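You operate a simulated robot arm through the tools that you are given. There is no shell and no other tool. Be economical: measure what you need, move in short steps, check, and stop when the job is done.

You are at the controls of a simulated two-armed robot. One attempt, no reset.

TASK
On the pet shelf top, fold the dish cloth in half, so that its two short edges meet.

Only the result counts: the job must be done as asked and must still hold three seconds after the hand-in. Knocking over, shifting, dropping, spilling or breaking anything else fails it. Flat cloth is picked up by pressing the open fingertips on it (5 to 10 N) and closing them slowly along it; thin cloth reads only 2 to 8 mm in the jaws.

THE ROBOT
Two 7-joint arms with two-finger parallel grippers on one trunk, on a base that drives. Base frame: it is fixed to the floor where the robot stands at the start and does not move with it; the origin is under the middle of the robot, x ahead of it, y to its left, z up. Readings come in cm, rad, newtons and seconds.
The left shoulder is at the start at [7, 16.3, 107], the right one opposite. Places, roughly: pet shelf top [50, 0, 70]. Payload 3.43 kg a hand.
Tool frame (each hand has its own): the origin (TCP) lies between the finger pads and is the grasp point; the fingertips stand 3.4 cm ahead of it; z points along the fingers, y is the line along which they close. The gripper opens to 12.8 cm. The fingers are 2.4 cm wide and 1.2 cm thick; the gripper's body (4.8 by 13 cm) begins 9.6 cm behind the TCP.
Orientation is that of the tool frame in the base frame, as a unit quaternion [w, x, y, z]. With the fingers straight down and closing along the base's y, the tool's x points along the base's -x, its y along +y and its z along -z.

THE INTERFACE
- The arms move only by the tool step_arm. It takes "left_motion", "right_motion" or both (then of equal length, played together; a hand with none holds still); each is a list of rows, each a list of 7 numbers: the opening in per cent of the stroke, from 0 (shut) to 100 (fully open), then the shift along the base's x, y, z in cm, then the turn, a rotation vector about the base's x, y, z in rad. In form: [[jaw, x, y, z, wx, wy, wz], ...]. A call has 1 to 20 rows; each row shifts and turns the commanded pose from where the row before left it. A row lasts 0.2 s, in which the tool goes at most 5 cm and 0.15 rad; a call with a longer step from one row to the next is refused whole, and so is a gripper value outside its range. Where a pose cannot be reached the arm comes as near as it can. A force on the tool above 40 N (or 10 N above the force at the start of the call, whichever is more), or a blocked arm, ends the call early, and 0.2 s more pass. Each finger travels about 15.3 cm/s and halts on what it meets, pressing with about 43 N; the grip force reading is that of the motor and also rises with nothing between the fingers. The clock runs only during rows and for 0.2 s after the last one: add rows that do not move to give the fingers time. It gives the time, the measured TCP pose, the force on the tool (base axes), the opening and the grip force at its end, in the units of the frame above (readings bear some noise), with the torque about the TCP (base axes, N m) and any sound that the robot's microphone picked up.
- Cameras (640 x 400 px; columns grow to the right, rows downward): "scene" is now at [13.42, 1.63, 128.83]; the picture's right is [0.18, -0.98, 0.00], its down [-0.67, -0.12, -0.74] and it looks along [0.73, 0.13, -0.68] (base axes); focal length 214 px, centre (320, 200). "left" rides on the left gripper at [7.6, 1.1, -16] in its tool frame; the picture's right is [-0.15, 0.99, 0.00], its down [-0.88, -0.13, -0.46] and it looks along [-0.45, -0.07, 0.89] (tool axes); focal length 234 px, centre (320, 200). "right" rides on the right gripper at [7.6, -1.1, -16] in its tool frame; the picture's right is [0.15, 0.99, 0.00], its down [-0.88, 0.13, -0.46] and it looks along [-0.45, 0.07, 0.89] (tool axes); focal length 234 px, centre (320, 200). There is no depth. A picture from a camera that has moved, and an enlarged one, comes with that camera's place and axes in the base frame and with its lens.
- get_image(camera): a new picture of that camera. No time passes.
- raise_lower(by): slides the trunk up (or, below 0, down) by that many cm; the arms and the scene camera ride with it, the base frame stays. It gives what a move gives, with no picture.
- drive_base(legs): drives the robot by 1 to 6 legs, each [ahead, left, turn to the left] in cm, cm and rad, along the robot's own axes; the way and the turn of a leg run together, so that a leg with both is an arc; at most 150 cm and 3.142 rad a leg. The arms and the cameras ride along, it lands a little off, and it stops where it bumps. It gives what a move gives.
- pan_tilt(pan, tilt): turns the head with the scene camera to pan (to the left, within 1.501 rad either way) and tilt (down, from -0.506 to 1.204), counted from straight ahead of the robot. It gives what a move gives.
- inspect(camera, box): a new picture of the part [left, top, right, bottom] of that camera's present view, enlarged. No time passes.
- finish_job(): hands the job in; it is judged then, once.

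Go step by step. Nothing tells you exact positions but the pictures and the camera data: compare them with the known pose of the tool, close in by small moves and look again before you grip or let go. The budget is 120 turns and 88 pictures, counting those below and the enlarged ones. Unless the task says otherwise, let go and move clear before handing in, and close with one line.

The tools are called by a JSON object that holds its "method" and its "body". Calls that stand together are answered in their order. step_arm: Moves the arms, as the interface text tells. Its arguments: {"type":"object","properties":{"left_motion":{"type":"array","items":{"type":"array","items":{"type":"number"}}},"right_motion":{"type":"array","items":{"type":"array","items":{"type":"number"}}}},"required":[]} The other tools are called the same way: raise_lower (by) slides the trunk up or down; drive_base (legs) drives the base; pan_tilt (pan, tilt) turns the head that bears the scene camera; get_image (camera) takes a picture; inspect (camera, box) takes an enlarged picture of a part of a camera's view; finish_job () hands the job in.

At the start:

```text
time_s: 0.0
left_eef_pos: [63.66, 35.4, 98.75]
left_tcp_rot: [0.0, 0.0, 1.0, 0.0]
left_wrist_force: [0.3, -0.2, -0.3]
left_ft_torque: [0.01, 0.0, -0.01]
left_opening: 12.8
left_finger_force: 0.0
right_eef_pos: [42.88, -10.53, 93.61]
right_tcp_rot: [0.0, 0.0, 1.0, 0.0]
right_wrist_force: [-0.6, -0.8, -0.8]
right_ft_torque: [-0.02, -0.03, -0.01]
right_opening: 12.78
right_finger_force: 0.1
trunk travel left (down, up): [-55.0, 39.0]
robot x, y, heading: [0.2, -0.3, 0.003]
head pan, tilt: [0.178, 0.742]
```

scene: 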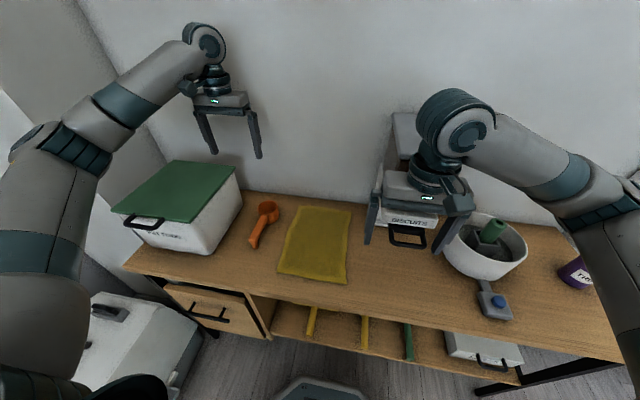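
right: 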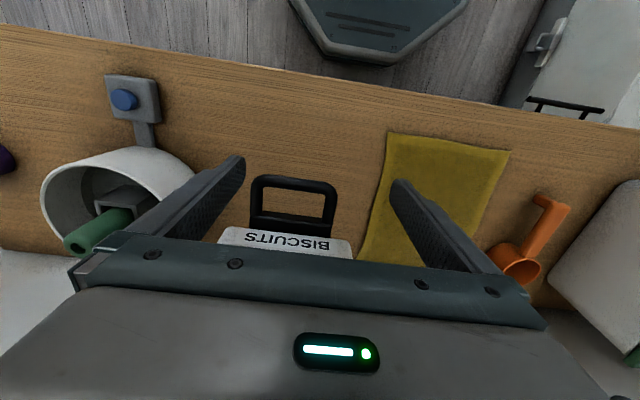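
left: 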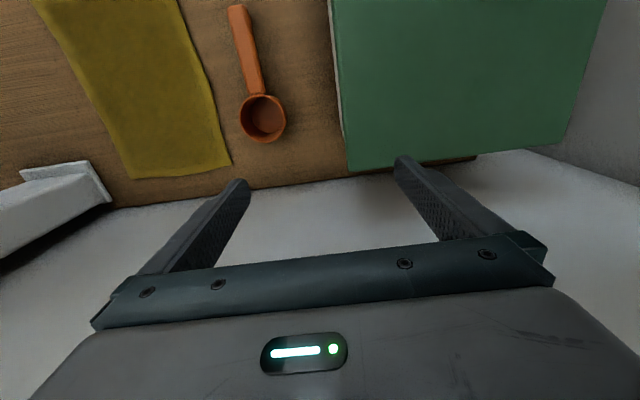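

I see the yellow cloth lying at about x 43–73, y 0–20, with its short edges near and far. I'll take a closer look, after shifting the base left so that the cloth is centred between the arms.

{"method": "drive_base", "body": {"legs": [[0, 9, 0]]}}

{"method": "inspect", "body": {"camera": "scene", "box": [230, 150, 430, 310]}}

{"method": "get_image", "body": {"camera": "left"}}

```text
time_s: 0.8
left_eef_pos: [63.7, 37.49, 98.54]
left_tcp_rot: [0.0, 0.001, 1.0, 0.0]
left_wrist_force: [1.0, -0.1, 0.3]
left_ft_torque: [-0.03, 0.06, 0.03]
left_opening: 12.78
left_finger_force: 0.0
right_eef_pos: [42.96, -9.08, 93.65]
right_tcp_rot: [0.002, 0.004, 1.0, -0.013]
right_wrist_force: [-1.7, -3.5, 12.4]
right_ft_torque: [-1.09, -0.06, -0.2]
right_opening: 12.79
right_finger_force: 0.1
trunk travel left (down, up): [-55.0, 39.0]
robot x, y, heading: [-0.44, 2.1, -0.001]
head pan, tilt: [0.178, 0.742]
stopped in leg 1: the force on the tool passed its limit (the readings are from after the stop); the commanded pose is now the measured one
```

```text
2.50 times, centred on (330, 230) of scene
camera zoom: at [13.4, 3.88, 128.83], right [0.18, -0.98, 0.0], down [-0.67, -0.12, -0.74], along [0.73, 0.13, -0.68], focal length 536 px, centre (295, 125)
```

zoom: 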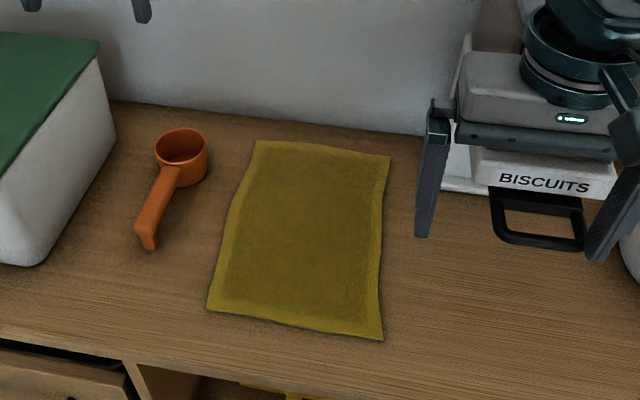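

```text
83 pictures are left
camera left: at [56.08, 38.73, 114.61], right [0.15, 0.99, 0.0], down [0.88, -0.13, 0.46], along [0.45, -0.07, -0.89], focal length 234 px, centre (320, 200)
```

left: 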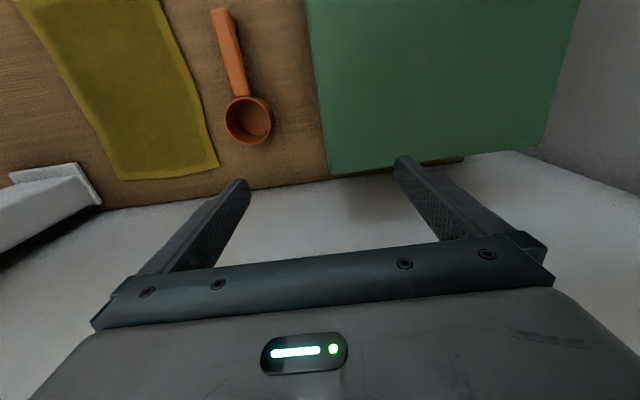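

The right hand met something during the drive, so I look at what it is before moving on.

{"method": "get_image", "body": {"camera": "right"}}

{"method": "get_image", "body": {"camera": "scene"}}

```text
82 pictures are left
camera right: at [35.37, -9.73, 109.54], right [-0.14, 0.99, -0.02], down [0.88, 0.14, 0.46], along [0.46, 0.04, -0.89], focal length 234 px, centre (320, 200)
```

right: 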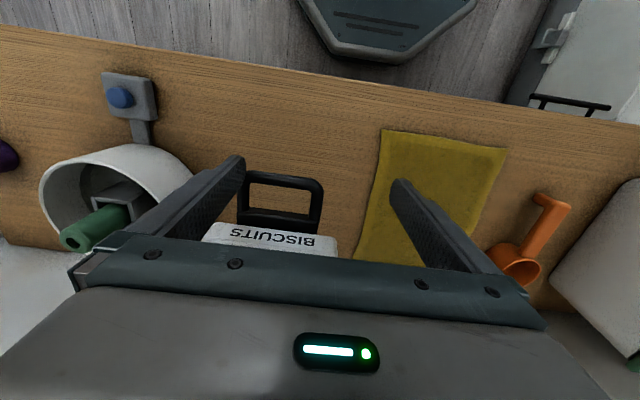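

```text
81 pictures are left
camera scene: at [13.4, 3.88, 128.83], right [0.18, -0.98, 0.0], down [-0.67, -0.12, -0.74], along [0.73, 0.13, -0.68], focal length 214 px, centre (320, 200)
```

scene: 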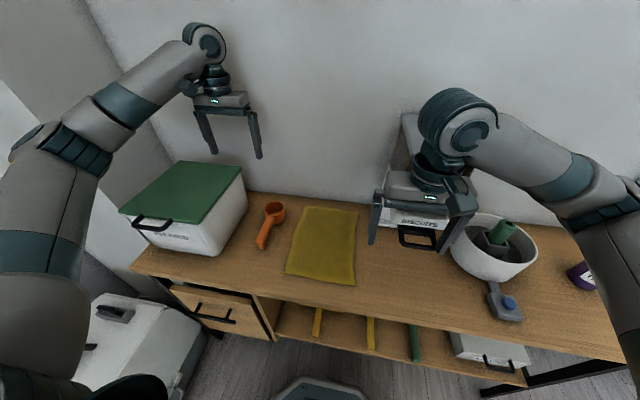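

{"method": "step_arm", "body": {"right_motion": [[100, 0, 0, 0, 0, 0, 0], [100, 0, 0, 0, 0, 0, 0]]}}

{"method": "pan_tilt", "body": {"pan": -0.5, "tilt": 0.6}}

{"method": "get_image", "body": {"camera": "scene"}}

```text
time_s: 1.4
left_eef_pos: [63.56, 37.59, 98.6]
left_tcp_rot: [0.0, 0.001, 1.0, 0.0]
left_wrist_force: [-1.0, -0.6, 0.0]
left_ft_torque: [0.02, 0.0, 0.0]
left_opening: 12.79
left_finger_force: 0.0
right_eef_pos: [42.96, -9.09, 93.66]
right_tcp_rot: [0.002, 0.003, 1.0, -0.011]
right_wrist_force: [1.0, -1.4, 10.3]
right_ft_torque: [-0.69, -0.14, 0.0]
right_opening: 12.8
right_finger_force: 0.2
trunk travel left (down, up): [-55.0, 39.0]
robot x, y, heading: [0.23, 2.09, 0.0]
head pan, tilt: [0.178, 0.742]
```

```text
time_s: 2.5
left_eef_pos: [63.61, 37.55, 98.63]
left_tcp_rot: [0.0, 0.002, 1.0, -0.001]
left_wrist_force: [-0.5, -0.5, -0.1]
left_ft_torque: [0.0, 0.04, -0.01]
left_opening: 12.81
left_finger_force: 0.0
right_eef_pos: [42.82, -9.2, 93.61]
right_tcp_rot: [0.002, 0.002, 1.0, -0.011]
right_wrist_force: [1.3, -1.2, 13.3]
right_ft_torque: [-0.9, -0.17, 0.02]
right_opening: 12.8
right_finger_force: 0.1
trunk travel left (down, up): [-55.0, 39.0]
robot x, y, heading: [0.1, 2.43, 0.0]
head pan, tilt: [-0.499, 0.6]
```

```text
80 pictures are left
camera scene: at [12.9, -1.83, 130.06], right [-0.48, -0.88, 0.0], down [-0.5, 0.27, -0.83], along [0.72, -0.39, -0.56], focal length 214 px, centre (320, 200)
```

scene: 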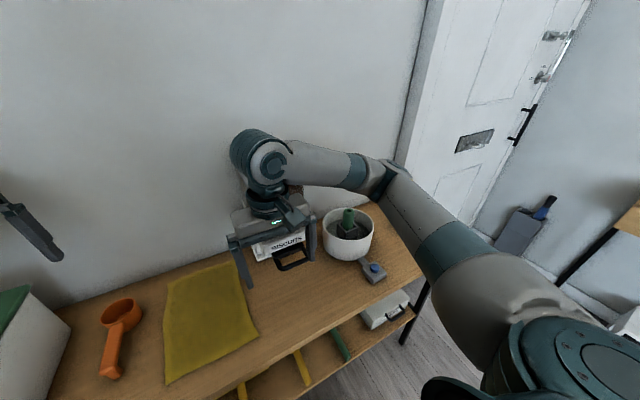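

The right hand is being pressed upward at about y −16, probably by one finger on the bin's handle. I'll lift it straight up gently and watch the force.

{"method": "step_arm", "body": {"right_motion": [[100, 0, 0, 0.5, 0, 0, 0], [100, 0, 0, 0.5, 0, 0, 0], [100, 0, 0, 0, 0, 0, 0]]}}

{"method": "get_image", "body": {"camera": "right"}}

```text
time_s: 3.3
left_eef_pos: [63.73, 37.52, 98.61]
left_tcp_rot: [0.0, 0.001, 1.0, 0.0]
left_wrist_force: [0.2, -0.4, 0.0]
left_ft_torque: [-0.01, 0.01, 0.01]
left_opening: 12.8
left_finger_force: 0.2
right_eef_pos: [43.01, -8.99, 94.76]
right_tcp_rot: [0.001, 0.003, 1.0, -0.011]
right_wrist_force: [0.0, 0.0, 0.5]
right_ft_torque: [0.01, -0.03, -0.04]
right_opening: 12.77
right_finger_force: 0.0
trunk travel left (down, up): [-55.0, 39.0]
robot x, y, heading: [-0.06, 2.16, 0.0]
head pan, tilt: [-0.499, 0.6]
```

```text
79 pictures are left
camera right: at [35.43, -9.74, 110.54], right [-0.14, 0.99, -0.02], down [0.88, 0.14, 0.45], along [0.45, 0.04, -0.89], focal length 234 px, centre (320, 200)
```

right: 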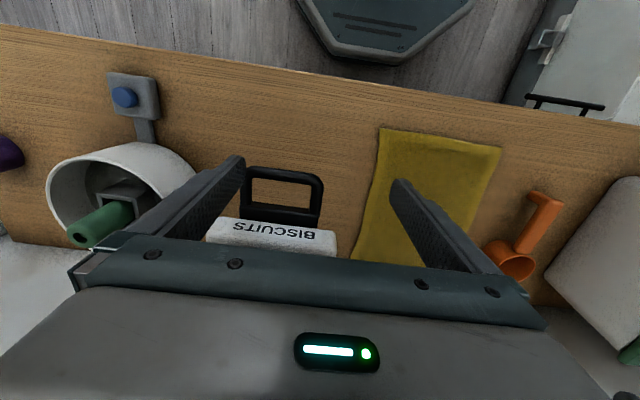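

The hand is free and nothing shifted: the bin is tall, with its front at about x 53, left side at about y −5.6 and handle near z 88. I'll raise the right hand and tuck the left one in, then move the base.

{"method": "step_arm", "body": {"right_motion": [[60, 0, 0, 3, 0, 0, 0], [40, 0, 0, 3, 0, 0, 0], [40, 0, 0, 3, 0, 0, 0], [40, -2, 2, 1, 0, 0, 0], [40, 0, 2, 0, 0, 0, 0], [40, 0, 2, 0, 0, 0, 0]], "left_motion": [[60, 0, -3, 1, 0, 0, 0], [40, -3, -3, 1, 0, 0, 0], [40, -3, -3, 1, 0, 0, 0], [40, -3, -2, 0, 0, 0, 0], [40, -3, 0, 0, 0, 0, 0], [40, 0, 0, 0, 0, 0, 0]]}}

{"method": "drive_base", "body": {"legs": [[0, 7, 0]]}}

{"method": "pan_tilt", "body": {"pan": 0.0, "tilt": 0.75}}

{"method": "get_image", "body": {"camera": "scene"}}

{"method": "get_image", "body": {"camera": "left"}}

{"method": "get_image", "body": {"camera": "right"}}

```text
time_s: 4.7
left_eef_pos: [51.61, 26.62, 101.88]
left_tcp_rot: [0.0, 0.001, 1.0, 0.0]
left_wrist_force: [0.5, 0.3, 0.5]
left_ft_torque: [-0.04, 0.03, -0.02]
left_opening: 5.11
left_finger_force: 0.0
right_eef_pos: [41.08, -2.91, 104.37]
right_tcp_rot: [0.001, 0.003, 1.0, -0.011]
right_wrist_force: [0.2, -0.6, -0.6]
right_ft_torque: [0.0, 0.03, 0.02]
right_opening: 5.13
right_finger_force: 0.1
trunk travel left (down, up): [-55.0, 39.0]
robot x, y, heading: [0.19, 2.12, -0.001]
head pan, tilt: [-0.499, 0.6]
```

```text
time_s: 5.7
left_eef_pos: [51.66, 33.57, 101.79]
left_tcp_rot: [0.0, 0.002, 1.0, 0.0]
left_wrist_force: [-0.5, 0.4, 0.2]
left_ft_torque: [-0.04, -0.01, 0.02]
left_opening: 5.12
left_finger_force: 0.1
right_eef_pos: [40.95, 3.85, 104.44]
right_tcp_rot: [0.001, 0.003, 1.0, -0.01]
right_wrist_force: [0.5, 0.3, 0.6]
right_ft_torque: [-0.04, 0.0, 0.02]
right_opening: 5.11
right_finger_force: 0.0
trunk travel left (down, up): [-55.0, 39.0]
robot x, y, heading: [-0.04, 9.19, -0.006]
head pan, tilt: [-0.499, 0.6]
```

```text
time_s: 6.6
left_eef_pos: [51.64, 33.42, 101.83]
left_tcp_rot: [0.0, 0.003, 1.0, 0.0]
left_wrist_force: [0.5, 0.0, 0.2]
left_ft_torque: [0.01, 0.0, 0.0]
left_opening: 5.14
left_finger_force: 0.0
right_eef_pos: [41.05, 3.83, 104.38]
right_tcp_rot: [0.002, 0.003, 1.0, -0.012]
right_wrist_force: [0.2, 0.1, 0.2]
right_ft_torque: [-0.04, 0.03, 0.03]
right_opening: 5.12
right_finger_force: 0.1
trunk travel left (down, up): [-55.0, 39.0]
robot x, y, heading: [0.43, 8.47, -0.005]
head pan, tilt: [0.0, 0.75]
```

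```text
78 pictures are left
camera scene: at [13.52, 9.21, 128.77], right [0.0, -1.0, 0.0], down [-0.68, 0.0, -0.73], along [0.73, 0.0, -0.68], focal length 214 px, centre (320, 200)
```

scene: 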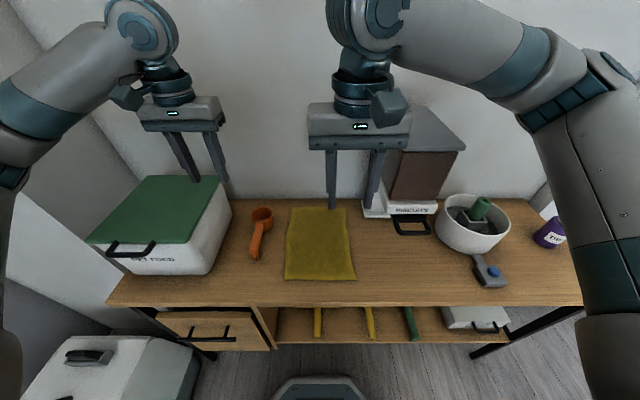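

```text
77 pictures are left
camera left: at [44.05, 34.64, 117.89], right [0.15, 0.99, 0.0], down [0.88, -0.13, 0.46], along [0.45, -0.07, -0.89], focal length 234 px, centre (320, 200)
```

left: 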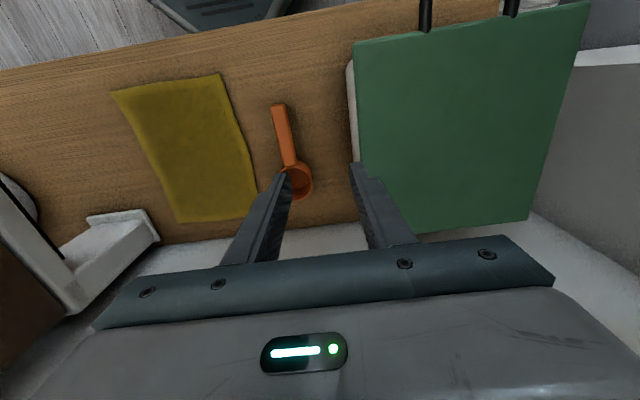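

```text
76 pictures are left
camera right: at [33.44, 3.08, 120.31], right [-0.14, 0.99, -0.02], down [0.88, 0.13, 0.46], along [0.45, 0.04, -0.89], focal length 234 px, centre (320, 200)
```

right: 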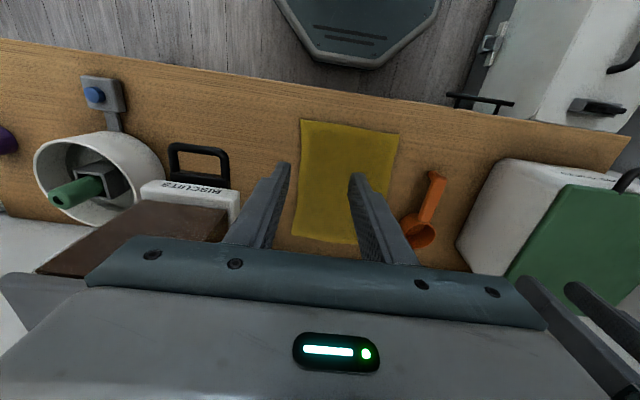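

The "bin" is a tall biscuit dispenser standing right of the cloth. I'll zoom in to measure it together with the cloth corners.

{"method": "inspect", "body": {"camera": "scene", "box": [270, 100, 480, 290]}}

{"method": "inspect", "body": {"camera": "right", "box": [0, 120, 260, 300]}}

{"method": "inspect", "body": {"camera": "left", "box": [0, 50, 300, 320]}}

```text
2.11 times, centred on (375, 195) of scene
camera zoom: at [13.52, 9.21, 128.77], right [0.0, -1.0, 0.0], down [-0.68, 0.0, -0.73], along [0.73, 0.0, -0.68], focal length 452 px, centre (204, 210)
```

zoom: 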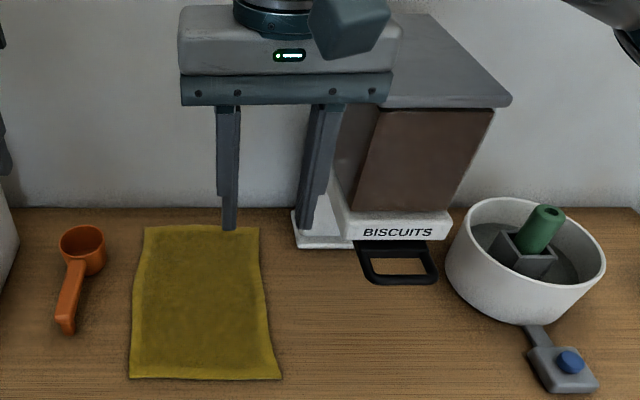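

```text
2.22 times, centred on (130, 210) of right
camera zoom: at [33.44, 3.08, 120.31], right [-0.14, 0.99, -0.02], down [0.88, 0.13, 0.46], along [0.45, 0.04, -0.89], focal length 520 px, centre (742, 178)
```

zoom: 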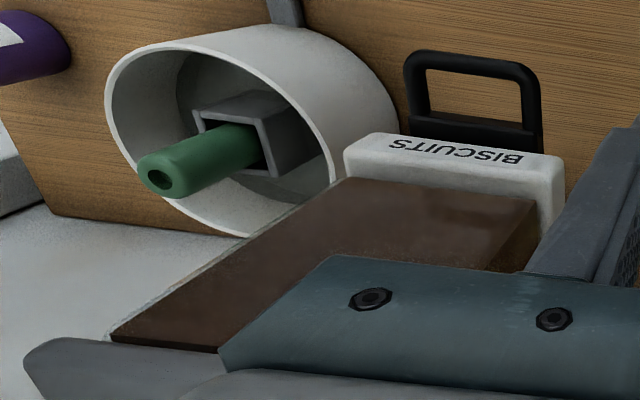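

```text
1.48 times, centred on (150, 185) of left
camera zoom: at [44.05, 34.64, 117.89], right [0.15, 0.99, 0.0], down [0.88, -0.13, 0.46], along [0.45, -0.07, -0.89], focal length 347 px, centre (572, 222)
```

zoom: 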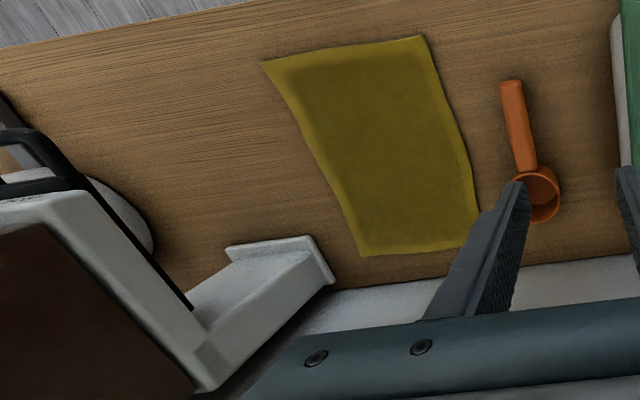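

The dispenser overhangs (handle tip about (43, −8, 91), top about z 108), so I'll keep the right hand left of y −5 and work on the near side. Plan: pinch both near corners, hang the cloth up, lay the far edge down first near the front, and bring the near edge back over it. First I tuck the hands in and reposition the base.

{"method": "step_arm", "body": {"left_motion": [[40, -2, -4, 1, 0, 0, 0], [40, -2, -4, 1, 0, 0, 0], [40, -3, -4, 0, 0, 0, 0], [40, 0, 0, 0, 0, 0, 0]]}}

{"method": "drive_base", "body": {"legs": [[-8, 0, 0], [0, 10, 0]]}}

{"method": "get_image", "body": {"camera": "scene"}}

```text
time_s: 7.6
left_eef_pos: [44.56, 21.64, 103.66]
left_tcp_rot: [-0.001, 0.0, 1.0, 0.0]
left_wrist_force: [0.2, -0.3, 0.1]
left_ft_torque: [-0.03, -0.02, -0.03]
left_opening: 5.11
left_finger_force: 0.2
right_eef_pos: [41.12, 3.81, 104.29]
right_tcp_rot: [0.003, 0.003, 1.0, -0.011]
right_wrist_force: [-0.2, 0.4, -0.6]
right_ft_torque: [-0.04, -0.01, 0.0]
right_opening: 5.1
right_finger_force: 0.1
trunk travel left (down, up): [-55.0, 39.0]
robot x, y, heading: [0.2, 9.0, -0.005]
head pan, tilt: [0.0, 0.75]
```

```text
time_s: 9.4
left_eef_pos: [36.85, 31.55, 103.79]
left_tcp_rot: [0.0, 0.004, 1.0, 0.0]
left_wrist_force: [0.2, 0.1, -0.6]
left_ft_torque: [-0.04, -0.01, -0.01]
left_opening: 5.11
left_finger_force: 0.0
right_eef_pos: [33.1, 13.83, 104.43]
right_tcp_rot: [0.002, 0.005, 1.0, -0.012]
right_wrist_force: [0.9, 0.7, -0.3]
right_ft_torque: [0.02, -0.03, -0.02]
right_opening: 5.11
right_finger_force: 0.1
trunk travel left (down, up): [-55.0, 39.0]
robot x, y, heading: [-7.73, 18.98, -0.005]
head pan, tilt: [0.0, 0.75]
```

```text
72 pictures are left
camera scene: at [5.65, 19.37, 128.76], right [0.0, -1.0, 0.0], down [-0.68, 0.0, -0.73], along [0.73, 0.0, -0.68], focal length 214 px, centre (320, 200)
```

scene: 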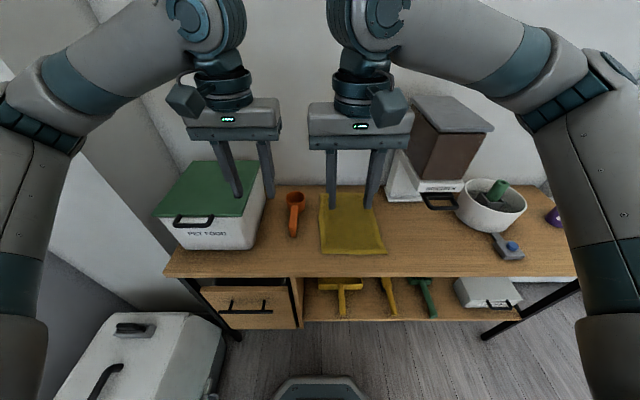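

Base is well placed. I bring both hands above the near corners, stopping short of the cloth.

{"method": "step_arm", "body": {"right_motion": [[40, 1, -3, -2, 0.024, 0, 0], [40, 2, -3, -3, 0, 0, 0], [40, 2, -3, -3, 0, 0, 0], [40, 2, -2.8, -3, 0, 0, 0], [40, 2, 0, -3, 0, 0, 0], [40, 2.1, 0, -3, 0, 0, 0], [40, 0, 0, -3, 0, 0, 0], [35, 0, 0, -3, 0, 0, 0], [30, 0, 0, -1, 0, 0, 0], [30, 0, 0, 0, 0, 0, 0]], "left_motion": [[40, 1, -3, -2, 0, 0, 0], [40, 1, -3, -3, 0, 0, 0], [40, 1, -3, -3, 0, 0, 0], [40, 1, -3, -3, 0, 0, 0], [40, 2, -2, -3, 0, 0, 0], [40, 1.3, 0, -3, 0, 0, 0], [40, 0, 0, -3, 0, 0, 0], [35, 0, 0, -3, 0, 0, 0], [30, 0, 0, -1, 0, 0, 0], [30, 0, 0, 0, 0, 0, 0]]}}

{"method": "get_image", "body": {"camera": "right"}}

{"method": "get_image", "body": {"camera": "left"}}

{"method": "get_image", "body": {"camera": "scene"}}

```text
time_s: 11.6
left_eef_pos: [44.1, 17.24, 79.68]
left_tcp_rot: [-0.001, 0.003, 1.0, 0.001]
left_wrist_force: [-0.6, -0.5, -0.2]
left_ft_torque: [0.02, -0.01, 0.02]
left_opening: 3.87
left_finger_force: 0.1
right_eef_pos: [44.07, 1.9, 80.47]
right_tcp_rot: [0.002, 0.005, 1.0, 0.001]
right_wrist_force: [0.8, -0.3, 0.7]
right_ft_torque: [0.02, 0.05, -0.01]
right_opening: 3.87
right_finger_force: 0.0
trunk travel left (down, up): [-55.0, 39.0]
robot x, y, heading: [-7.81, 19.11, -0.004]
head pan, tilt: [0.0, 0.75]
```

```text
71 pictures are left
camera right: at [36.47, 0.88, 96.23], right [-0.14, 0.99, 0.0], down [0.88, 0.12, 0.46], along [0.45, 0.06, -0.89], focal length 234 px, centre (320, 200)
```

right: 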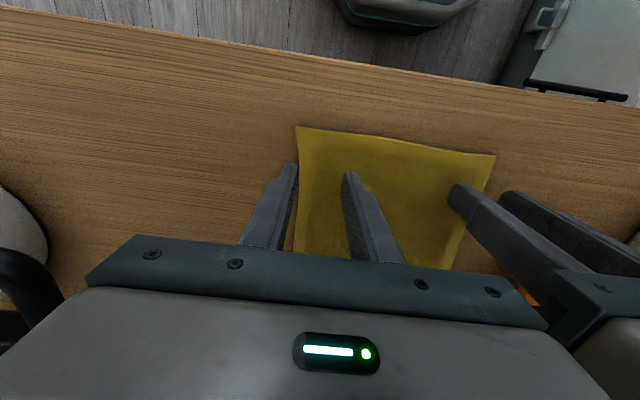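

```text
70 pictures are left
camera left: at [36.46, 18.57, 95.64], right [0.15, 0.99, 0.0], down [0.88, -0.13, 0.46], along [0.45, -0.07, -0.89], focal length 234 px, centre (320, 200)
```

left: 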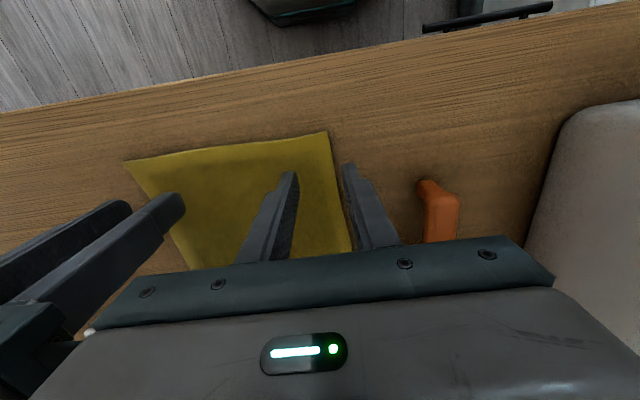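

```text
69 pictures are left
camera scene: at [5.64, 19.3, 128.76], right [0.0, -1.0, 0.0], down [-0.68, 0.0, -0.73], along [0.73, 0.0, -0.68], focal length 214 px, centre (320, 200)
```

scene: 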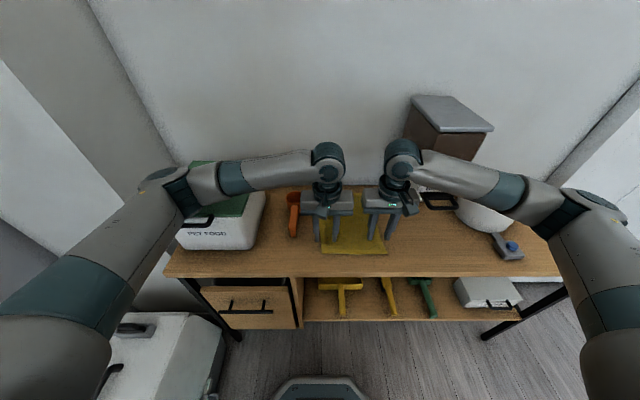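

Comparing the two wrist views puts the table top at about z 74, higher than assumed, so the near edge is at x ≈ 40.8, with y from −0.7 to 18.7. I adjust the hands over the corners and narrow the jaws.

{"method": "step_arm", "body": {"right_motion": [[22, -1, -0.3, 0, 0, 0, 0], [22, -1, 0, -1, 0, 0, 0], [22, 0, 0, -0.9, 0, 0, 0], [22, 0, 0, 0, 0, 0, 0]], "left_motion": [[22, -1, -0.7, 0, 0, 0, 0], [22, -1, 0, -0.5, 0, 0, 0], [22, 0, 0, -0.6, 0, 0, 0], [22, 0, 0, 0, 0, 0, 0]]}}

{"method": "inspect", "body": {"camera": "right", "box": [220, 100, 420, 225]}}

{"method": "inspect", "body": {"camera": "left", "box": [220, 100, 420, 225]}}

```text
time_s: 12.6
left_eef_pos: [42.11, 16.71, 78.81]
left_tcp_rot: [0.003, 0.003, 1.0, 0.001]
left_wrist_force: [0.9, 0.1, 0.3]
left_ft_torque: [-0.01, 0.03, -0.02]
left_opening: 2.84
left_finger_force: 0.0
right_eef_pos: [42.17, 1.61, 78.54]
right_tcp_rot: [0.002, 0.004, 1.0, 0.002]
right_wrist_force: [0.1, -0.5, 1.4]
right_ft_torque: [0.0, 0.0, -0.02]
right_opening: 2.84
right_finger_force: 0.0
trunk travel left (down, up): [-55.0, 39.0]
robot x, y, heading: [-7.85, 19.47, -0.002]
head pan, tilt: [0.0, 0.75]
```

```text
3.20 times, centred on (320, 162) of right
camera zoom: at [34.54, 0.62, 94.34], right [-0.14, 0.99, 0.0], down [0.88, 0.12, 0.46], along [0.45, 0.07, -0.89], focal length 749 px, centre (320, 320)
```

zoom: 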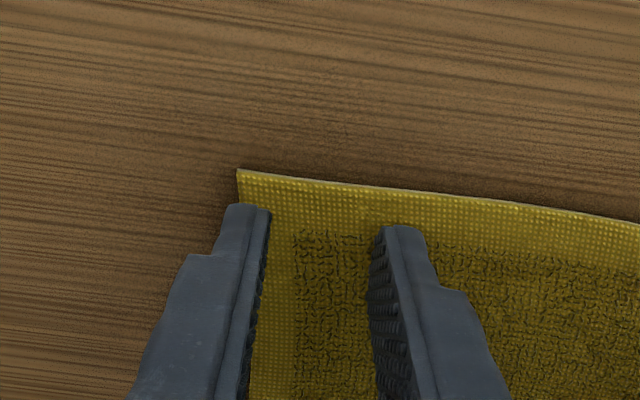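

```text
3.20 times, centred on (320, 162) of left
camera zoom: at [34.47, 17.93, 94.84], right [0.15, 0.99, 0.0], down [0.88, -0.14, 0.46], along [0.45, -0.07, -0.89], focal length 749 px, centre (320, 320)
```

zoom: 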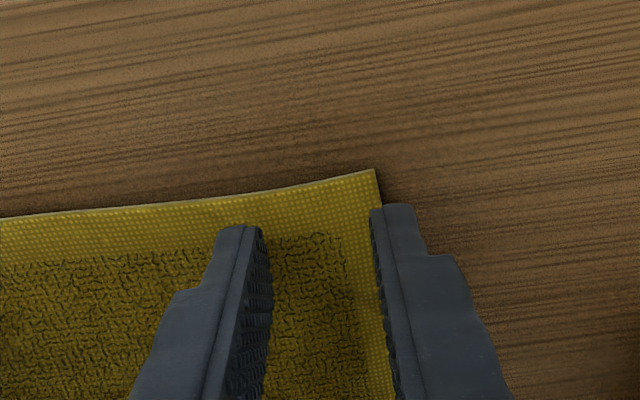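

The fingertips are about 1 cm above the cloth. I shift slightly toward the edge and inward on the left, then descend slowly to touch.

{"method": "step_arm", "body": {"right_motion": [[22, -0.6, 0, 0, 0, 0, 0], [22, 0, 0, -0.4, 0, 0, 0], [22, 0, 0, -0.3, 0, 0, 0], [22, 0, 0, 0, 0, 0, 0]], "left_motion": [[22, -0.6, -0.6, 0, 0, 0, 0], [22, 0, 0, -0.5, 0, 0, 0], [22, 0, 0, -0.4, 0, 0, 0], [22, 0, 0, 0, 0, 0, 0]]}}

```text
time_s: 13.6
left_eef_pos: [41.91, 16.44, 78.75]
left_tcp_rot: [0.012, -0.001, 1.0, 0.001]
left_wrist_force: [-0.1, 1.2, 0.2]
left_ft_torque: [-0.02, -0.02, 0.01]
left_opening: 2.84
left_finger_force: 0.0
right_eef_pos: [41.31, 1.92, 78.02]
right_tcp_rot: [0.003, 0.005, 1.0, 0.001]
right_wrist_force: [-1.0, 0.3, 0.4]
right_ft_torque: [-0.02, 0.04, 0.0]
right_opening: 2.83
right_finger_force: 0.0
trunk travel left (down, up): [-55.0, 39.0]
robot x, y, heading: [-7.88, 19.37, -0.001]
head pan, tilt: [0.0, 0.75]
```

The left arm seems near a reach limit, being across its own centreline. I'll lift a little and move the base right about 7 cm, then re-aim.

{"method": "step_arm", "body": {"right_motion": [[22, 0, 2, 3, 0, 0, 0], [22, 0, 2, 3, 0, 0, 0], [22, 0, 2, 3, 0, 0, 0]], "left_motion": [[22, 0, 3, 3, 0, 0, 0], [22, 0, 3, 3, 0, 0, 0], [22, 0, 3, 3, 0, 0, 0]]}}

{"method": "drive_base", "body": {"legs": [[0, -7, 0]]}}

```text
time_s: 14.4
left_eef_pos: [41.42, 25.21, 86.78]
left_tcp_rot: [0.0, 0.003, 1.0, 0.001]
left_wrist_force: [-0.5, 0.1, 0.5]
left_ft_torque: [0.02, -0.04, 0.01]
left_opening: 2.82
left_finger_force: 0.1
right_eef_pos: [41.34, 7.64, 86.83]
right_tcp_rot: [0.002, 0.004, 1.0, 0.002]
right_wrist_force: [0.2, 0.1, 0.1]
right_ft_torque: [0.05, -0.01, 0.01]
right_opening: 2.82
right_finger_force: 0.0
trunk travel left (down, up): [-55.0, 39.0]
robot x, y, heading: [-7.96, 19.19, -0.003]
head pan, tilt: [0.0, 0.75]
```

```text
time_s: 15.4
left_eef_pos: [41.59, 18.28, 87.01]
left_tcp_rot: [0.0, 0.002, 1.0, 0.001]
left_wrist_force: [-0.5, 0.0, -1.3]
left_ft_torque: [0.06, 0.0, 0.02]
left_opening: 2.81
left_finger_force: 0.1
right_eef_pos: [41.64, 0.96, 86.84]
right_tcp_rot: [0.002, 0.003, 1.0, 0.002]
right_wrist_force: [0.0, -0.6, 0.1]
right_ft_torque: [0.07, -0.06, 0.0]
right_opening: 2.82
right_finger_force: 0.1
trunk travel left (down, up): [-55.0, 39.0]
robot x, y, heading: [-7.8, 12.69, 0.002]
head pan, tilt: [0.0, 0.75]
```

{"method": "step_arm", "body": {"right_motion": [[22, 0, 0.7, -2, 0, 0, 0], [22, 0, 0, -3, 0, 0, 0], [22, 0, 0, -3, 0, 0, 0], [22, 0, 0, -0.8, 0, 0, 0], [22, 0, 0, 0, 0, 0, 0]], "left_motion": [[22, 0, -2.1, -2, 0, 0, 0], [22, 0, 0, -3, 0, 0, 0], [22, 0, 0, -3, 0, 0, 0], [22, 0, 0, -0.9, 0, 0, 0], [22, 0, 0, 0, 0, 0, 0]]}}

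{"method": "inspect", "body": {"camera": "right", "box": [220, 100, 420, 225]}}

{"method": "inspect", "body": {"camera": "left", "box": [220, 100, 420, 225]}}

```text
time_s: 16.6
left_eef_pos: [42.22, 15.6, 80.28]
left_tcp_rot: [0.023, 0.003, 1.0, 0.006]
left_wrist_force: [0.7, -0.7, 0.8]
left_ft_torque: [-0.02, 0.01, -0.01]
left_opening: 2.84
left_finger_force: 0.0
right_eef_pos: [41.09, 0.93, 78.43]
right_tcp_rot: [0.005, 0.004, 1.0, 0.007]
right_wrist_force: [0.1, -0.1, 0.1]
right_ft_torque: [-0.03, 0.01, -0.01]
right_opening: 2.83
right_finger_force: 0.1
trunk travel left (down, up): [-55.0, 39.0]
robot x, y, heading: [-7.77, 12.42, 0.001]
head pan, tilt: [0.0, 0.75]
```

```text
3.20 times, centred on (320, 162) of right
camera zoom: at [33.5, -0.33, 94.26], right [-0.14, 0.99, 0.01], down [0.88, 0.12, 0.47], along [0.46, 0.08, -0.88], focal length 749 px, centre (320, 320)
```

zoom: 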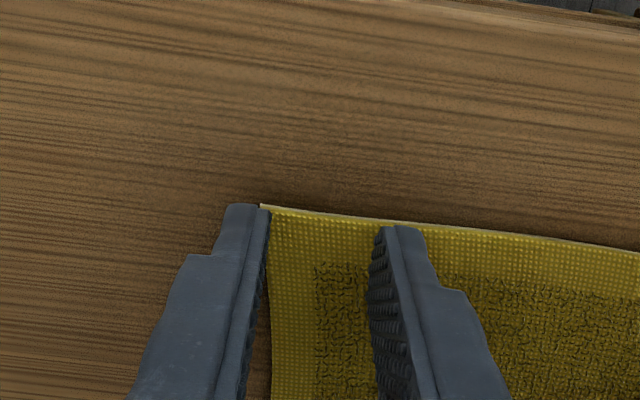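

```text
3.20 times, centred on (320, 162) of left
camera zoom: at [33.93, 16.72, 95.97], right [0.15, 0.99, 0.02], down [0.86, -0.14, 0.49], along [0.49, -0.06, -0.87], focal length 749 px, centre (320, 320)
```

zoom: 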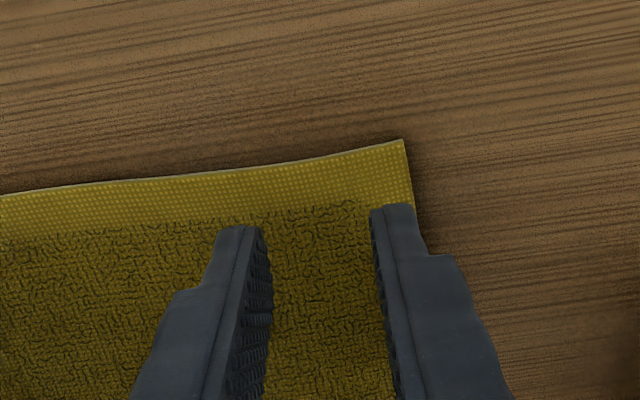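

Left still stops short without a tool force, so maybe something upstream is in contact. I look at the scene.

{"method": "get_image", "body": {"camera": "scene"}}

{"method": "step_arm", "body": {"left_motion": [[22, 0, 0, 0, 0, 0, 0], [22, 0, 0, 0, 0, 0, 0]]}}

```text
64 pictures are left
camera scene: at [4.94, 10.97, 129.07], right [0.0, -1.0, -0.01], down [-0.68, 0.01, -0.74], along [0.74, 0.01, -0.68], focal length 214 px, centre (320, 200)
```

scene: 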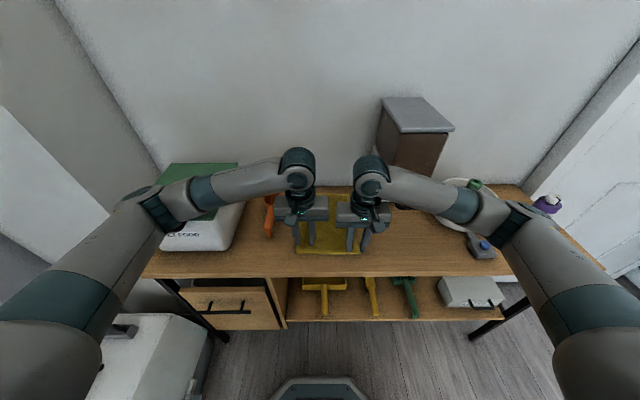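

```text
time_s: 17.2
left_eef_pos: [41.98, 15.71, 80.08]
left_tcp_rot: [0.022, 0.002, 1.0, 0.006]
left_wrist_force: [-0.3, 0.3, 0.1]
left_ft_torque: [-0.01, 0.01, 0.0]
left_opening: 2.83
left_finger_force: 0.0
right_eef_pos: [41.18, 0.96, 78.51]
right_tcp_rot: [0.005, 0.004, 1.0, 0.006]
right_wrist_force: [-0.4, -0.5, -0.4]
right_ft_torque: [0.0, -0.02, 0.03]
right_opening: 2.81
right_finger_force: 0.0
trunk travel left (down, up): [-55.0, 39.0]
robot x, y, heading: [-7.98, 12.54, 0.003]
head pan, tilt: [0.0, 0.75]
```

The left elbow appears to be resting on the pet-food box lid. I'll lift both hands straight up right away, then raise the trunk so the elbows ride higher.

{"method": "step_arm", "body": {"right_motion": [[22, 0, 0, 2, 0, 0, 0], [22, 0, 0, 3, 0, 0, 0], [22, 0, 0, 3, 0, 0, 0]], "left_motion": [[22, 0, 0, 2, 0, 0, 0], [22, 0, 0, 3, 0, 0, 0], [22, 0, 0, 3, 0, 0, 0]]}}

{"method": "raise_lower", "body": {"by": 22}}

{"method": "get_image", "body": {"camera": "scene"}}

```text
time_s: 18.0
left_eef_pos: [41.08, 16.28, 85.56]
left_tcp_rot: [-0.002, 0.002, 1.0, 0.001]
left_wrist_force: [0.9, -0.7, -1.0]
left_ft_torque: [0.03, 0.07, 0.01]
left_opening: 2.81
left_finger_force: 0.0
right_eef_pos: [41.27, 1.5, 85.6]
right_tcp_rot: [0.002, 0.003, 1.0, 0.002]
right_wrist_force: [0.5, -0.5, -0.4]
right_ft_torque: [0.06, 0.07, 0.02]
right_opening: 2.86
right_finger_force: 0.0
trunk travel left (down, up): [-55.0, 39.0]
robot x, y, heading: [-8.0, 12.01, 0.001]
head pan, tilt: [0.0, 0.75]
```

```text
time_s: 20.4
left_eef_pos: [41.38, 16.28, 107.9]
left_tcp_rot: [0.0, 0.001, 1.0, 0.0]
left_wrist_force: [-0.6, -0.9, 0.1]
left_ft_torque: [0.01, -0.01, 0.01]
left_opening: 2.83
left_finger_force: 0.2
right_eef_pos: [41.41, 1.76, 107.85]
right_tcp_rot: [0.0, 0.004, 1.0, 0.002]
right_wrist_force: [0.0, -0.1, 0.4]
right_ft_torque: [-0.02, -0.04, -0.03]
right_opening: 2.8
right_finger_force: 0.0
trunk travel left (down, up): [-77.0, 17.0]
robot x, y, heading: [-8.04, 12.58, -0.0]
head pan, tilt: [0.0, 0.75]
```

```text
63 pictures are left
camera scene: at [5.64, 12.38, 150.76], right [0.0, -1.0, 0.0], down [-0.68, 0.0, -0.73], along [0.73, 0.0, -0.68], focal length 214 px, centre (320, 200)
```

scene: 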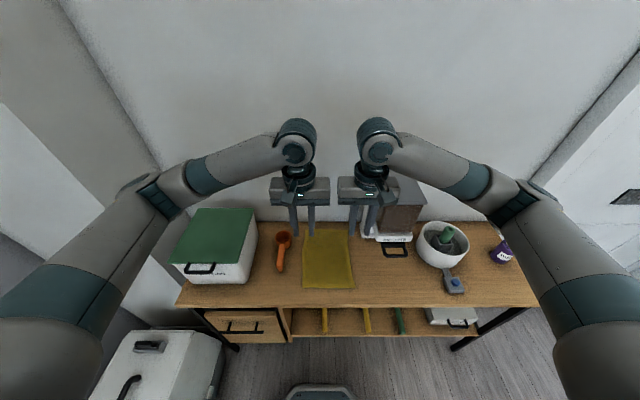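

The box and everything else look unmoved. Now I lower the hands again with the trunk raised and check elbow clearance.

{"method": "step_arm", "body": {"right_motion": [[22, 0, 0, -4, 0, 0, 0], [22, 0, 0, -4, 0, 0, 0], [22, 0, 0, -4, 0, 0, 0], [22, 0, 0, -4, 0, 0, 0], [22, 0, 0, -4, 0, 0, 0], [22, 0, 0, 0, 0, 0, 0]], "left_motion": [[22, 0, 0, -4, 0, 0, 0], [22, 0, 0, -4, 0, 0, 0], [22, 0, 0, -4, 0, 0, 0], [22, 0, 0, -4, 0, 0, 0], [22, 0, 0, -4, 0, 0, 0], [22, 0, 0, 0, 0, 0, 0]]}}

{"method": "get_image", "body": {"camera": "scene"}}

```text
time_s: 21.8
left_eef_pos: [41.18, 16.48, 87.23]
left_tcp_rot: [0.001, 0.002, 1.0, 0.0]
left_wrist_force: [-0.1, -0.3, -0.4]
left_ft_torque: [0.0, 0.05, 0.01]
left_opening: 2.83
left_finger_force: 0.1
right_eef_pos: [41.21, 1.72, 87.81]
right_tcp_rot: [0.002, 0.003, 1.0, 0.001]
right_wrist_force: [0.0, -0.4, 0.1]
right_ft_torque: [0.0, 0.01, 0.03]
right_opening: 2.81
right_finger_force: 0.1
trunk travel left (down, up): [-77.0, 17.0]
robot x, y, heading: [-8.01, 12.29, -0.001]
head pan, tilt: [0.0, 0.75]
```

```text
62 pictures are left
camera scene: at [5.61, 12.4, 150.77], right [0.0, -1.0, 0.0], down [-0.68, 0.0, -0.73], along [0.73, 0.0, -0.68], focal length 214 px, centre (320, 200)
```

scene: 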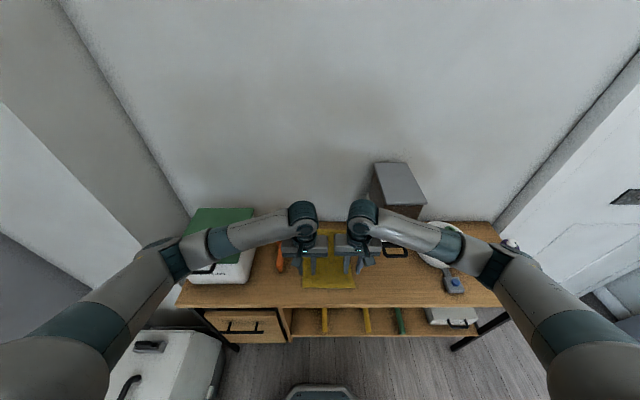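

Elbows are now well clear. I go down to just above the cloth.

{"method": "step_arm", "body": {"right_motion": [[22, 0.2, 0, -3, 0, 0, 0], [22, 0, 0, -3, 0, 0, 0], [22, 0, 0, -2.8, 0, 0, 0], [22, 0, 0, 0, 0, 0, 0], [22, 0, 0, 0, 0, 0, 0]], "left_motion": [[22, 0.2, -0.3, -3, 0, 0, 0], [22, 0, 0, -3, 0, 0, 0], [22, 0, 0, -2.3, 0, 0, 0], [22, 0, 0, 0, 0, 0, 0], [22, 0, 0, 0, 0, 0, 0]]}}

{"method": "inspect", "body": {"camera": "right", "box": [220, 100, 420, 225]}}

{"method": "inspect", "body": {"camera": "left", "box": [220, 100, 420, 225]}}

```text
time_s: 23.0
left_eef_pos: [41.27, 15.79, 79.51]
left_tcp_rot: [-0.001, 0.002, 1.0, 0.0]
left_wrist_force: [-0.2, 0.7, 0.2]
left_ft_torque: [0.01, 0.0, -0.01]
left_opening: 2.82
left_finger_force: 0.2
right_eef_pos: [41.56, 1.96, 78.97]
right_tcp_rot: [0.002, 0.003, 1.0, 0.0]
right_wrist_force: [-0.4, 0.6, 0.2]
right_ft_torque: [-0.03, -0.02, -0.01]
right_opening: 2.81
right_finger_force: 0.1
trunk travel left (down, up): [-77.0, 17.0]
robot x, y, heading: [-8.05, 12.12, -0.001]
head pan, tilt: [0.0, 0.75]
```

```text
3.20 times, centred on (320, 162) of right
camera zoom: at [33.95, 0.97, 94.9], right [-0.14, 0.99, 0.0], down [0.88, 0.12, 0.46], along [0.45, 0.07, -0.89], focal length 749 px, centre (320, 320)
```

zoom: 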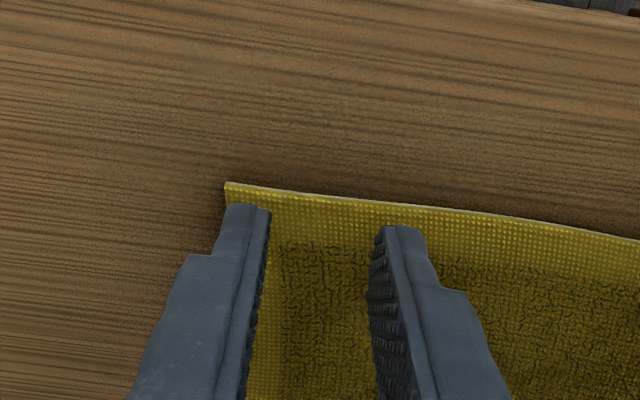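

```text
3.20 times, centred on (320, 162) of left
camera zoom: at [33.73, 17.02, 95.5], right [0.15, 0.99, 0.0], down [0.88, -0.13, 0.46], along [0.45, -0.07, -0.89], focal length 749 px, centre (320, 320)
```

zoom: 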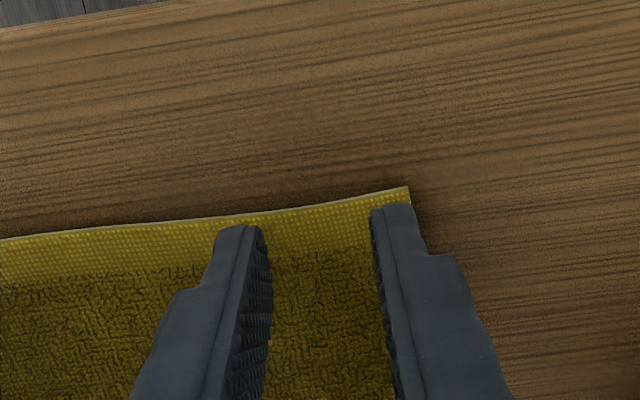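

Both jaws sit nicely over the corners. I descend slowly to contact.

{"method": "step_arm", "body": {"right_motion": [[22, 0, -0.2, -0.4, 0, 0, 0], [22, 0, 0, -0.4, 0, 0, 0], [22, 0, 0, -0.3, 0, 0, 0], [22, 0, 0, 0, 0, 0, 0], [22, 0, 0, 0, 0, 0, 0]], "left_motion": [[22, 0, 0.1, -0.6, 0, 0, 0], [22, 0, 0, -0.6, 0, 0, 0], [22, 0, 0, -0.4, 0, 0, 0], [22, 0, 0, 0, 0, 0, 0], [22, 0, 0, 0, 0, 0, 0]]}}

```text
time_s: 24.2
left_eef_pos: [41.49, 16.25, 77.9]
left_tcp_rot: [0.0, 0.002, 1.0, 0.0]
left_wrist_force: [0.4, -0.9, 0.3]
left_ft_torque: [-0.05, 0.01, 0.05]
left_opening: 2.84
left_finger_force: 0.1
right_eef_pos: [41.46, 1.68, 78.06]
right_tcp_rot: [0.002, 0.003, 1.0, 0.001]
right_wrist_force: [-1.1, -0.7, 0.6]
right_ft_torque: [0.01, 0.0, 0.0]
right_opening: 2.83
right_finger_force: 0.0
trunk travel left (down, up): [-77.0, 17.0]
robot x, y, heading: [-7.81, 12.06, -0.002]
head pan, tilt: [0.0, 0.75]
```

{"method": "step_arm", "body": {"right_motion": [[22, 0, 0, -0.3, 0, 0, 0], [22, 0, 0, -0.2, 0, 0, 0], [22, 0, 0, 0, 0, 0, 0]], "left_motion": [[22, 0, 0, -0.3, 0, 0, 0], [22, 0, 0, -0.2, 0, 0, 0], [22, 0, 0, 0, 0, 0, 0]]}}

```text
time_s: 25.0
left_eef_pos: [41.47, 16.22, 77.65]
left_tcp_rot: [0.001, 0.001, 1.0, -0.001]
left_wrist_force: [0.1, -1.5, 23.1]
left_ft_torque: [-0.06, -0.1, 0.01]
left_opening: 2.82
left_finger_force: 0.0
right_eef_pos: [41.56, 1.54, 77.76]
right_tcp_rot: [0.004, 0.004, 1.0, 0.002]
right_wrist_force: [1.1, 3.4, 7.2]
right_ft_torque: [0.11, -0.01, 0.0]
right_opening: 2.81
right_finger_force: 0.1
trunk travel left (down, up): [-77.0, 17.0]
robot x, y, heading: [-8.07, 12.34, -0.005]
head pan, tilt: [0.0, 0.75]
```

Contact on both (the table is at about z 74.3). I ease the left off to about 8 N and close slowly.

{"method": "step_arm", "body": {"left_motion": [[22, 0, 0, 0.16, 0, 0, 0], [22, 0, 0, 0, 0, 0, 0]]}}

```text
time_s: 25.6
left_eef_pos: [41.46, 16.21, 77.76]
left_tcp_rot: [0.001, 0.002, 1.0, 0.0]
left_wrist_force: [4.5, -2.6, 15.2]
left_ft_torque: [-0.14, -0.2, 0.0]
left_opening: 2.8
left_finger_force: 0.0
right_eef_pos: [41.66, 1.71, 77.68]
right_tcp_rot: [0.003, 0.003, 1.0, 0.001]
right_wrist_force: [0.1, 4.0, 14.2]
right_ft_torque: [0.15, 0.0, -0.04]
right_opening: 2.81
right_finger_force: 0.0
trunk travel left (down, up): [-77.0, 17.0]
robot x, y, heading: [-8.06, 12.4, -0.001]
head pan, tilt: [0.0, 0.75]
```

{"method": "step_arm", "body": {"left_motion": [[22, 0, 0, 0.1, 0, 0, 0], [19, 0, 0, 0, 0, 0, 0], [16, 0, 0, 0, 0, 0, 0], [13, 0, 0, 0, 0, 0, 0], [10, 0, 0, 0, 0, 0, 0], [7, 0, 0, 0, 0, 0, 0], [4, 0, 0, 0, 0, 0, 0], [2, 0, 0, 0, 0, 0, 0], [0, 0, 0, 0, 0, 0, 0], [0, 0, 0, 0, 0, 0, 0], [0, 0, 0, 0, 0, 0, 0]], "right_motion": [[22, 0, 0, 0.08, 0, 0, 0], [19, 0, 0, 0, 0, 0, 0], [16, 0, 0, 0, 0, 0, 0], [13, 0, 0, 0, 0, 0, 0], [10, 0, 0, 0, 0, 0, 0], [7, 0, 0, 0, 0, 0, 0], [4, 0, 0, 0, 0, 0, 0], [2, 0, 0, 0, 0, 0, 0], [0, 0, 0, 0, 0, 0, 0], [0, 0, 0, 0, 0, 0, 0], [0, 0, 0, 0, 0, 0, 0]]}}

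{"method": "inspect", "body": {"camera": "right", "box": [220, 100, 420, 225]}}

{"method": "inspect", "body": {"camera": "left", "box": [220, 100, 420, 225]}}

```text
time_s: 28.0
left_eef_pos: [41.38, 16.19, 77.79]
left_tcp_rot: [0.0, 0.002, 1.0, 0.0]
left_wrist_force: [-2.2, 0.3, 4.9]
left_ft_torque: [-0.02, 0.01, -0.01]
left_opening: 0.0
left_finger_force: 32.7
right_eef_pos: [41.7, 1.63, 77.72]
right_tcp_rot: [0.003, 0.003, 1.0, 0.001]
right_wrist_force: [-0.1, 1.4, 13.7]
right_ft_torque: [0.08, -0.06, 0.0]
right_opening: 0.33
right_finger_force: 37.8
trunk travel left (down, up): [-77.0, 17.0]
robot x, y, heading: [-7.84, 12.08, -0.002]
head pan, tilt: [0.0, 0.75]
```

```text
3.20 times, centred on (320, 162) of right
camera zoom: at [34.01, 0.56, 93.57], right [-0.14, 0.99, 0.0], down [0.88, 0.12, 0.46], along [0.46, 0.07, -0.89], focal length 749 px, centre (320, 320)
```

zoom: 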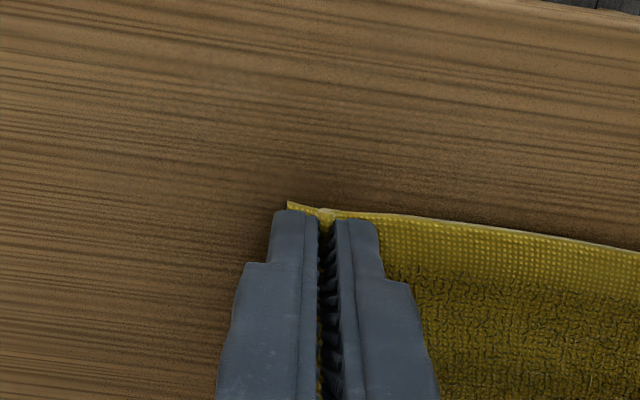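

```text
3.20 times, centred on (320, 162) of left
camera zoom: at [33.71, 17.47, 93.75], right [0.15, 0.99, 0.0], down [0.88, -0.13, 0.46], along [0.45, -0.07, -0.89], focal length 749 px, centre (320, 320)
```

zoom: 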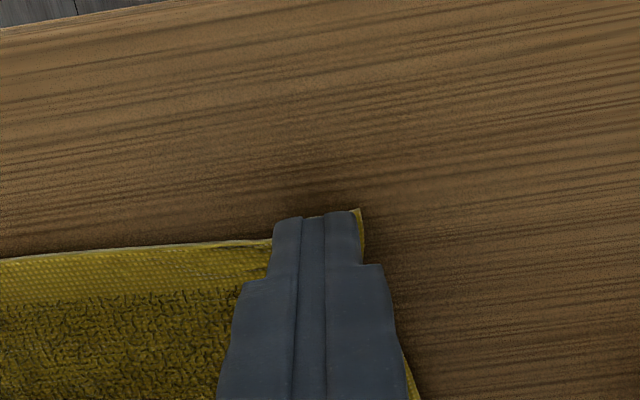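

The right holds the cloth (3.3 mm); the left slipped off. I redo the left with a firmer press.

{"method": "step_arm", "body": {"left_motion": [[0, 0, 0, 0.6, 0, 0, 0], [12, 0, 0, 0, 0, 0, 0], [24, 0, 0, 0, 0, 0, 0], [24, 0, 0, 0, 0, 0, 0]]}}

{"method": "inspect", "body": {"camera": "left", "box": [220, 100, 420, 225]}}

```text
time_s: 29.0
left_eef_pos: [41.3, 16.3, 78.29]
left_tcp_rot: [0.001, 0.002, 1.0, 0.0]
left_wrist_force: [0.5, 0.1, -0.3]
left_ft_torque: [-0.01, 0.03, 0.01]
left_opening: 3.06
left_finger_force: 0.1
right_eef_pos: [41.69, 1.66, 77.81]
right_tcp_rot: [0.002, 0.003, 1.0, 0.001]
right_wrist_force: [-1.6, 1.9, 15.4]
right_ft_torque: [0.06, -0.02, -0.02]
right_opening: 0.32
right_finger_force: 38.3
trunk travel left (down, up): [-77.0, 17.0]
robot x, y, heading: [-7.71, 12.12, 0.004]
head pan, tilt: [0.0, 0.75]
```

```text
3.20 times, centred on (320, 162) of left
camera zoom: at [33.7, 17.5, 94.22], right [0.15, 0.99, 0.0], down [0.88, -0.13, 0.46], along [0.45, -0.07, -0.89], focal length 749 px, centre (320, 320)
```

zoom: 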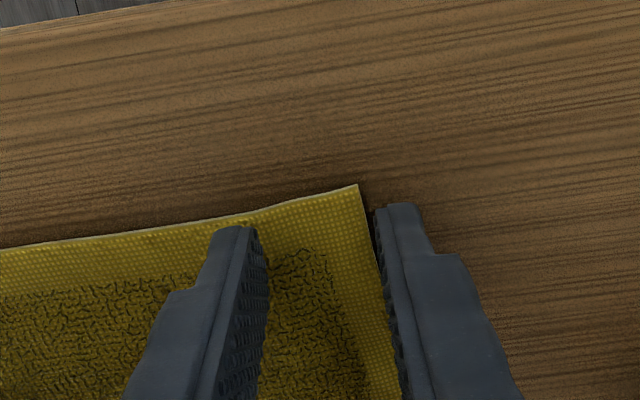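

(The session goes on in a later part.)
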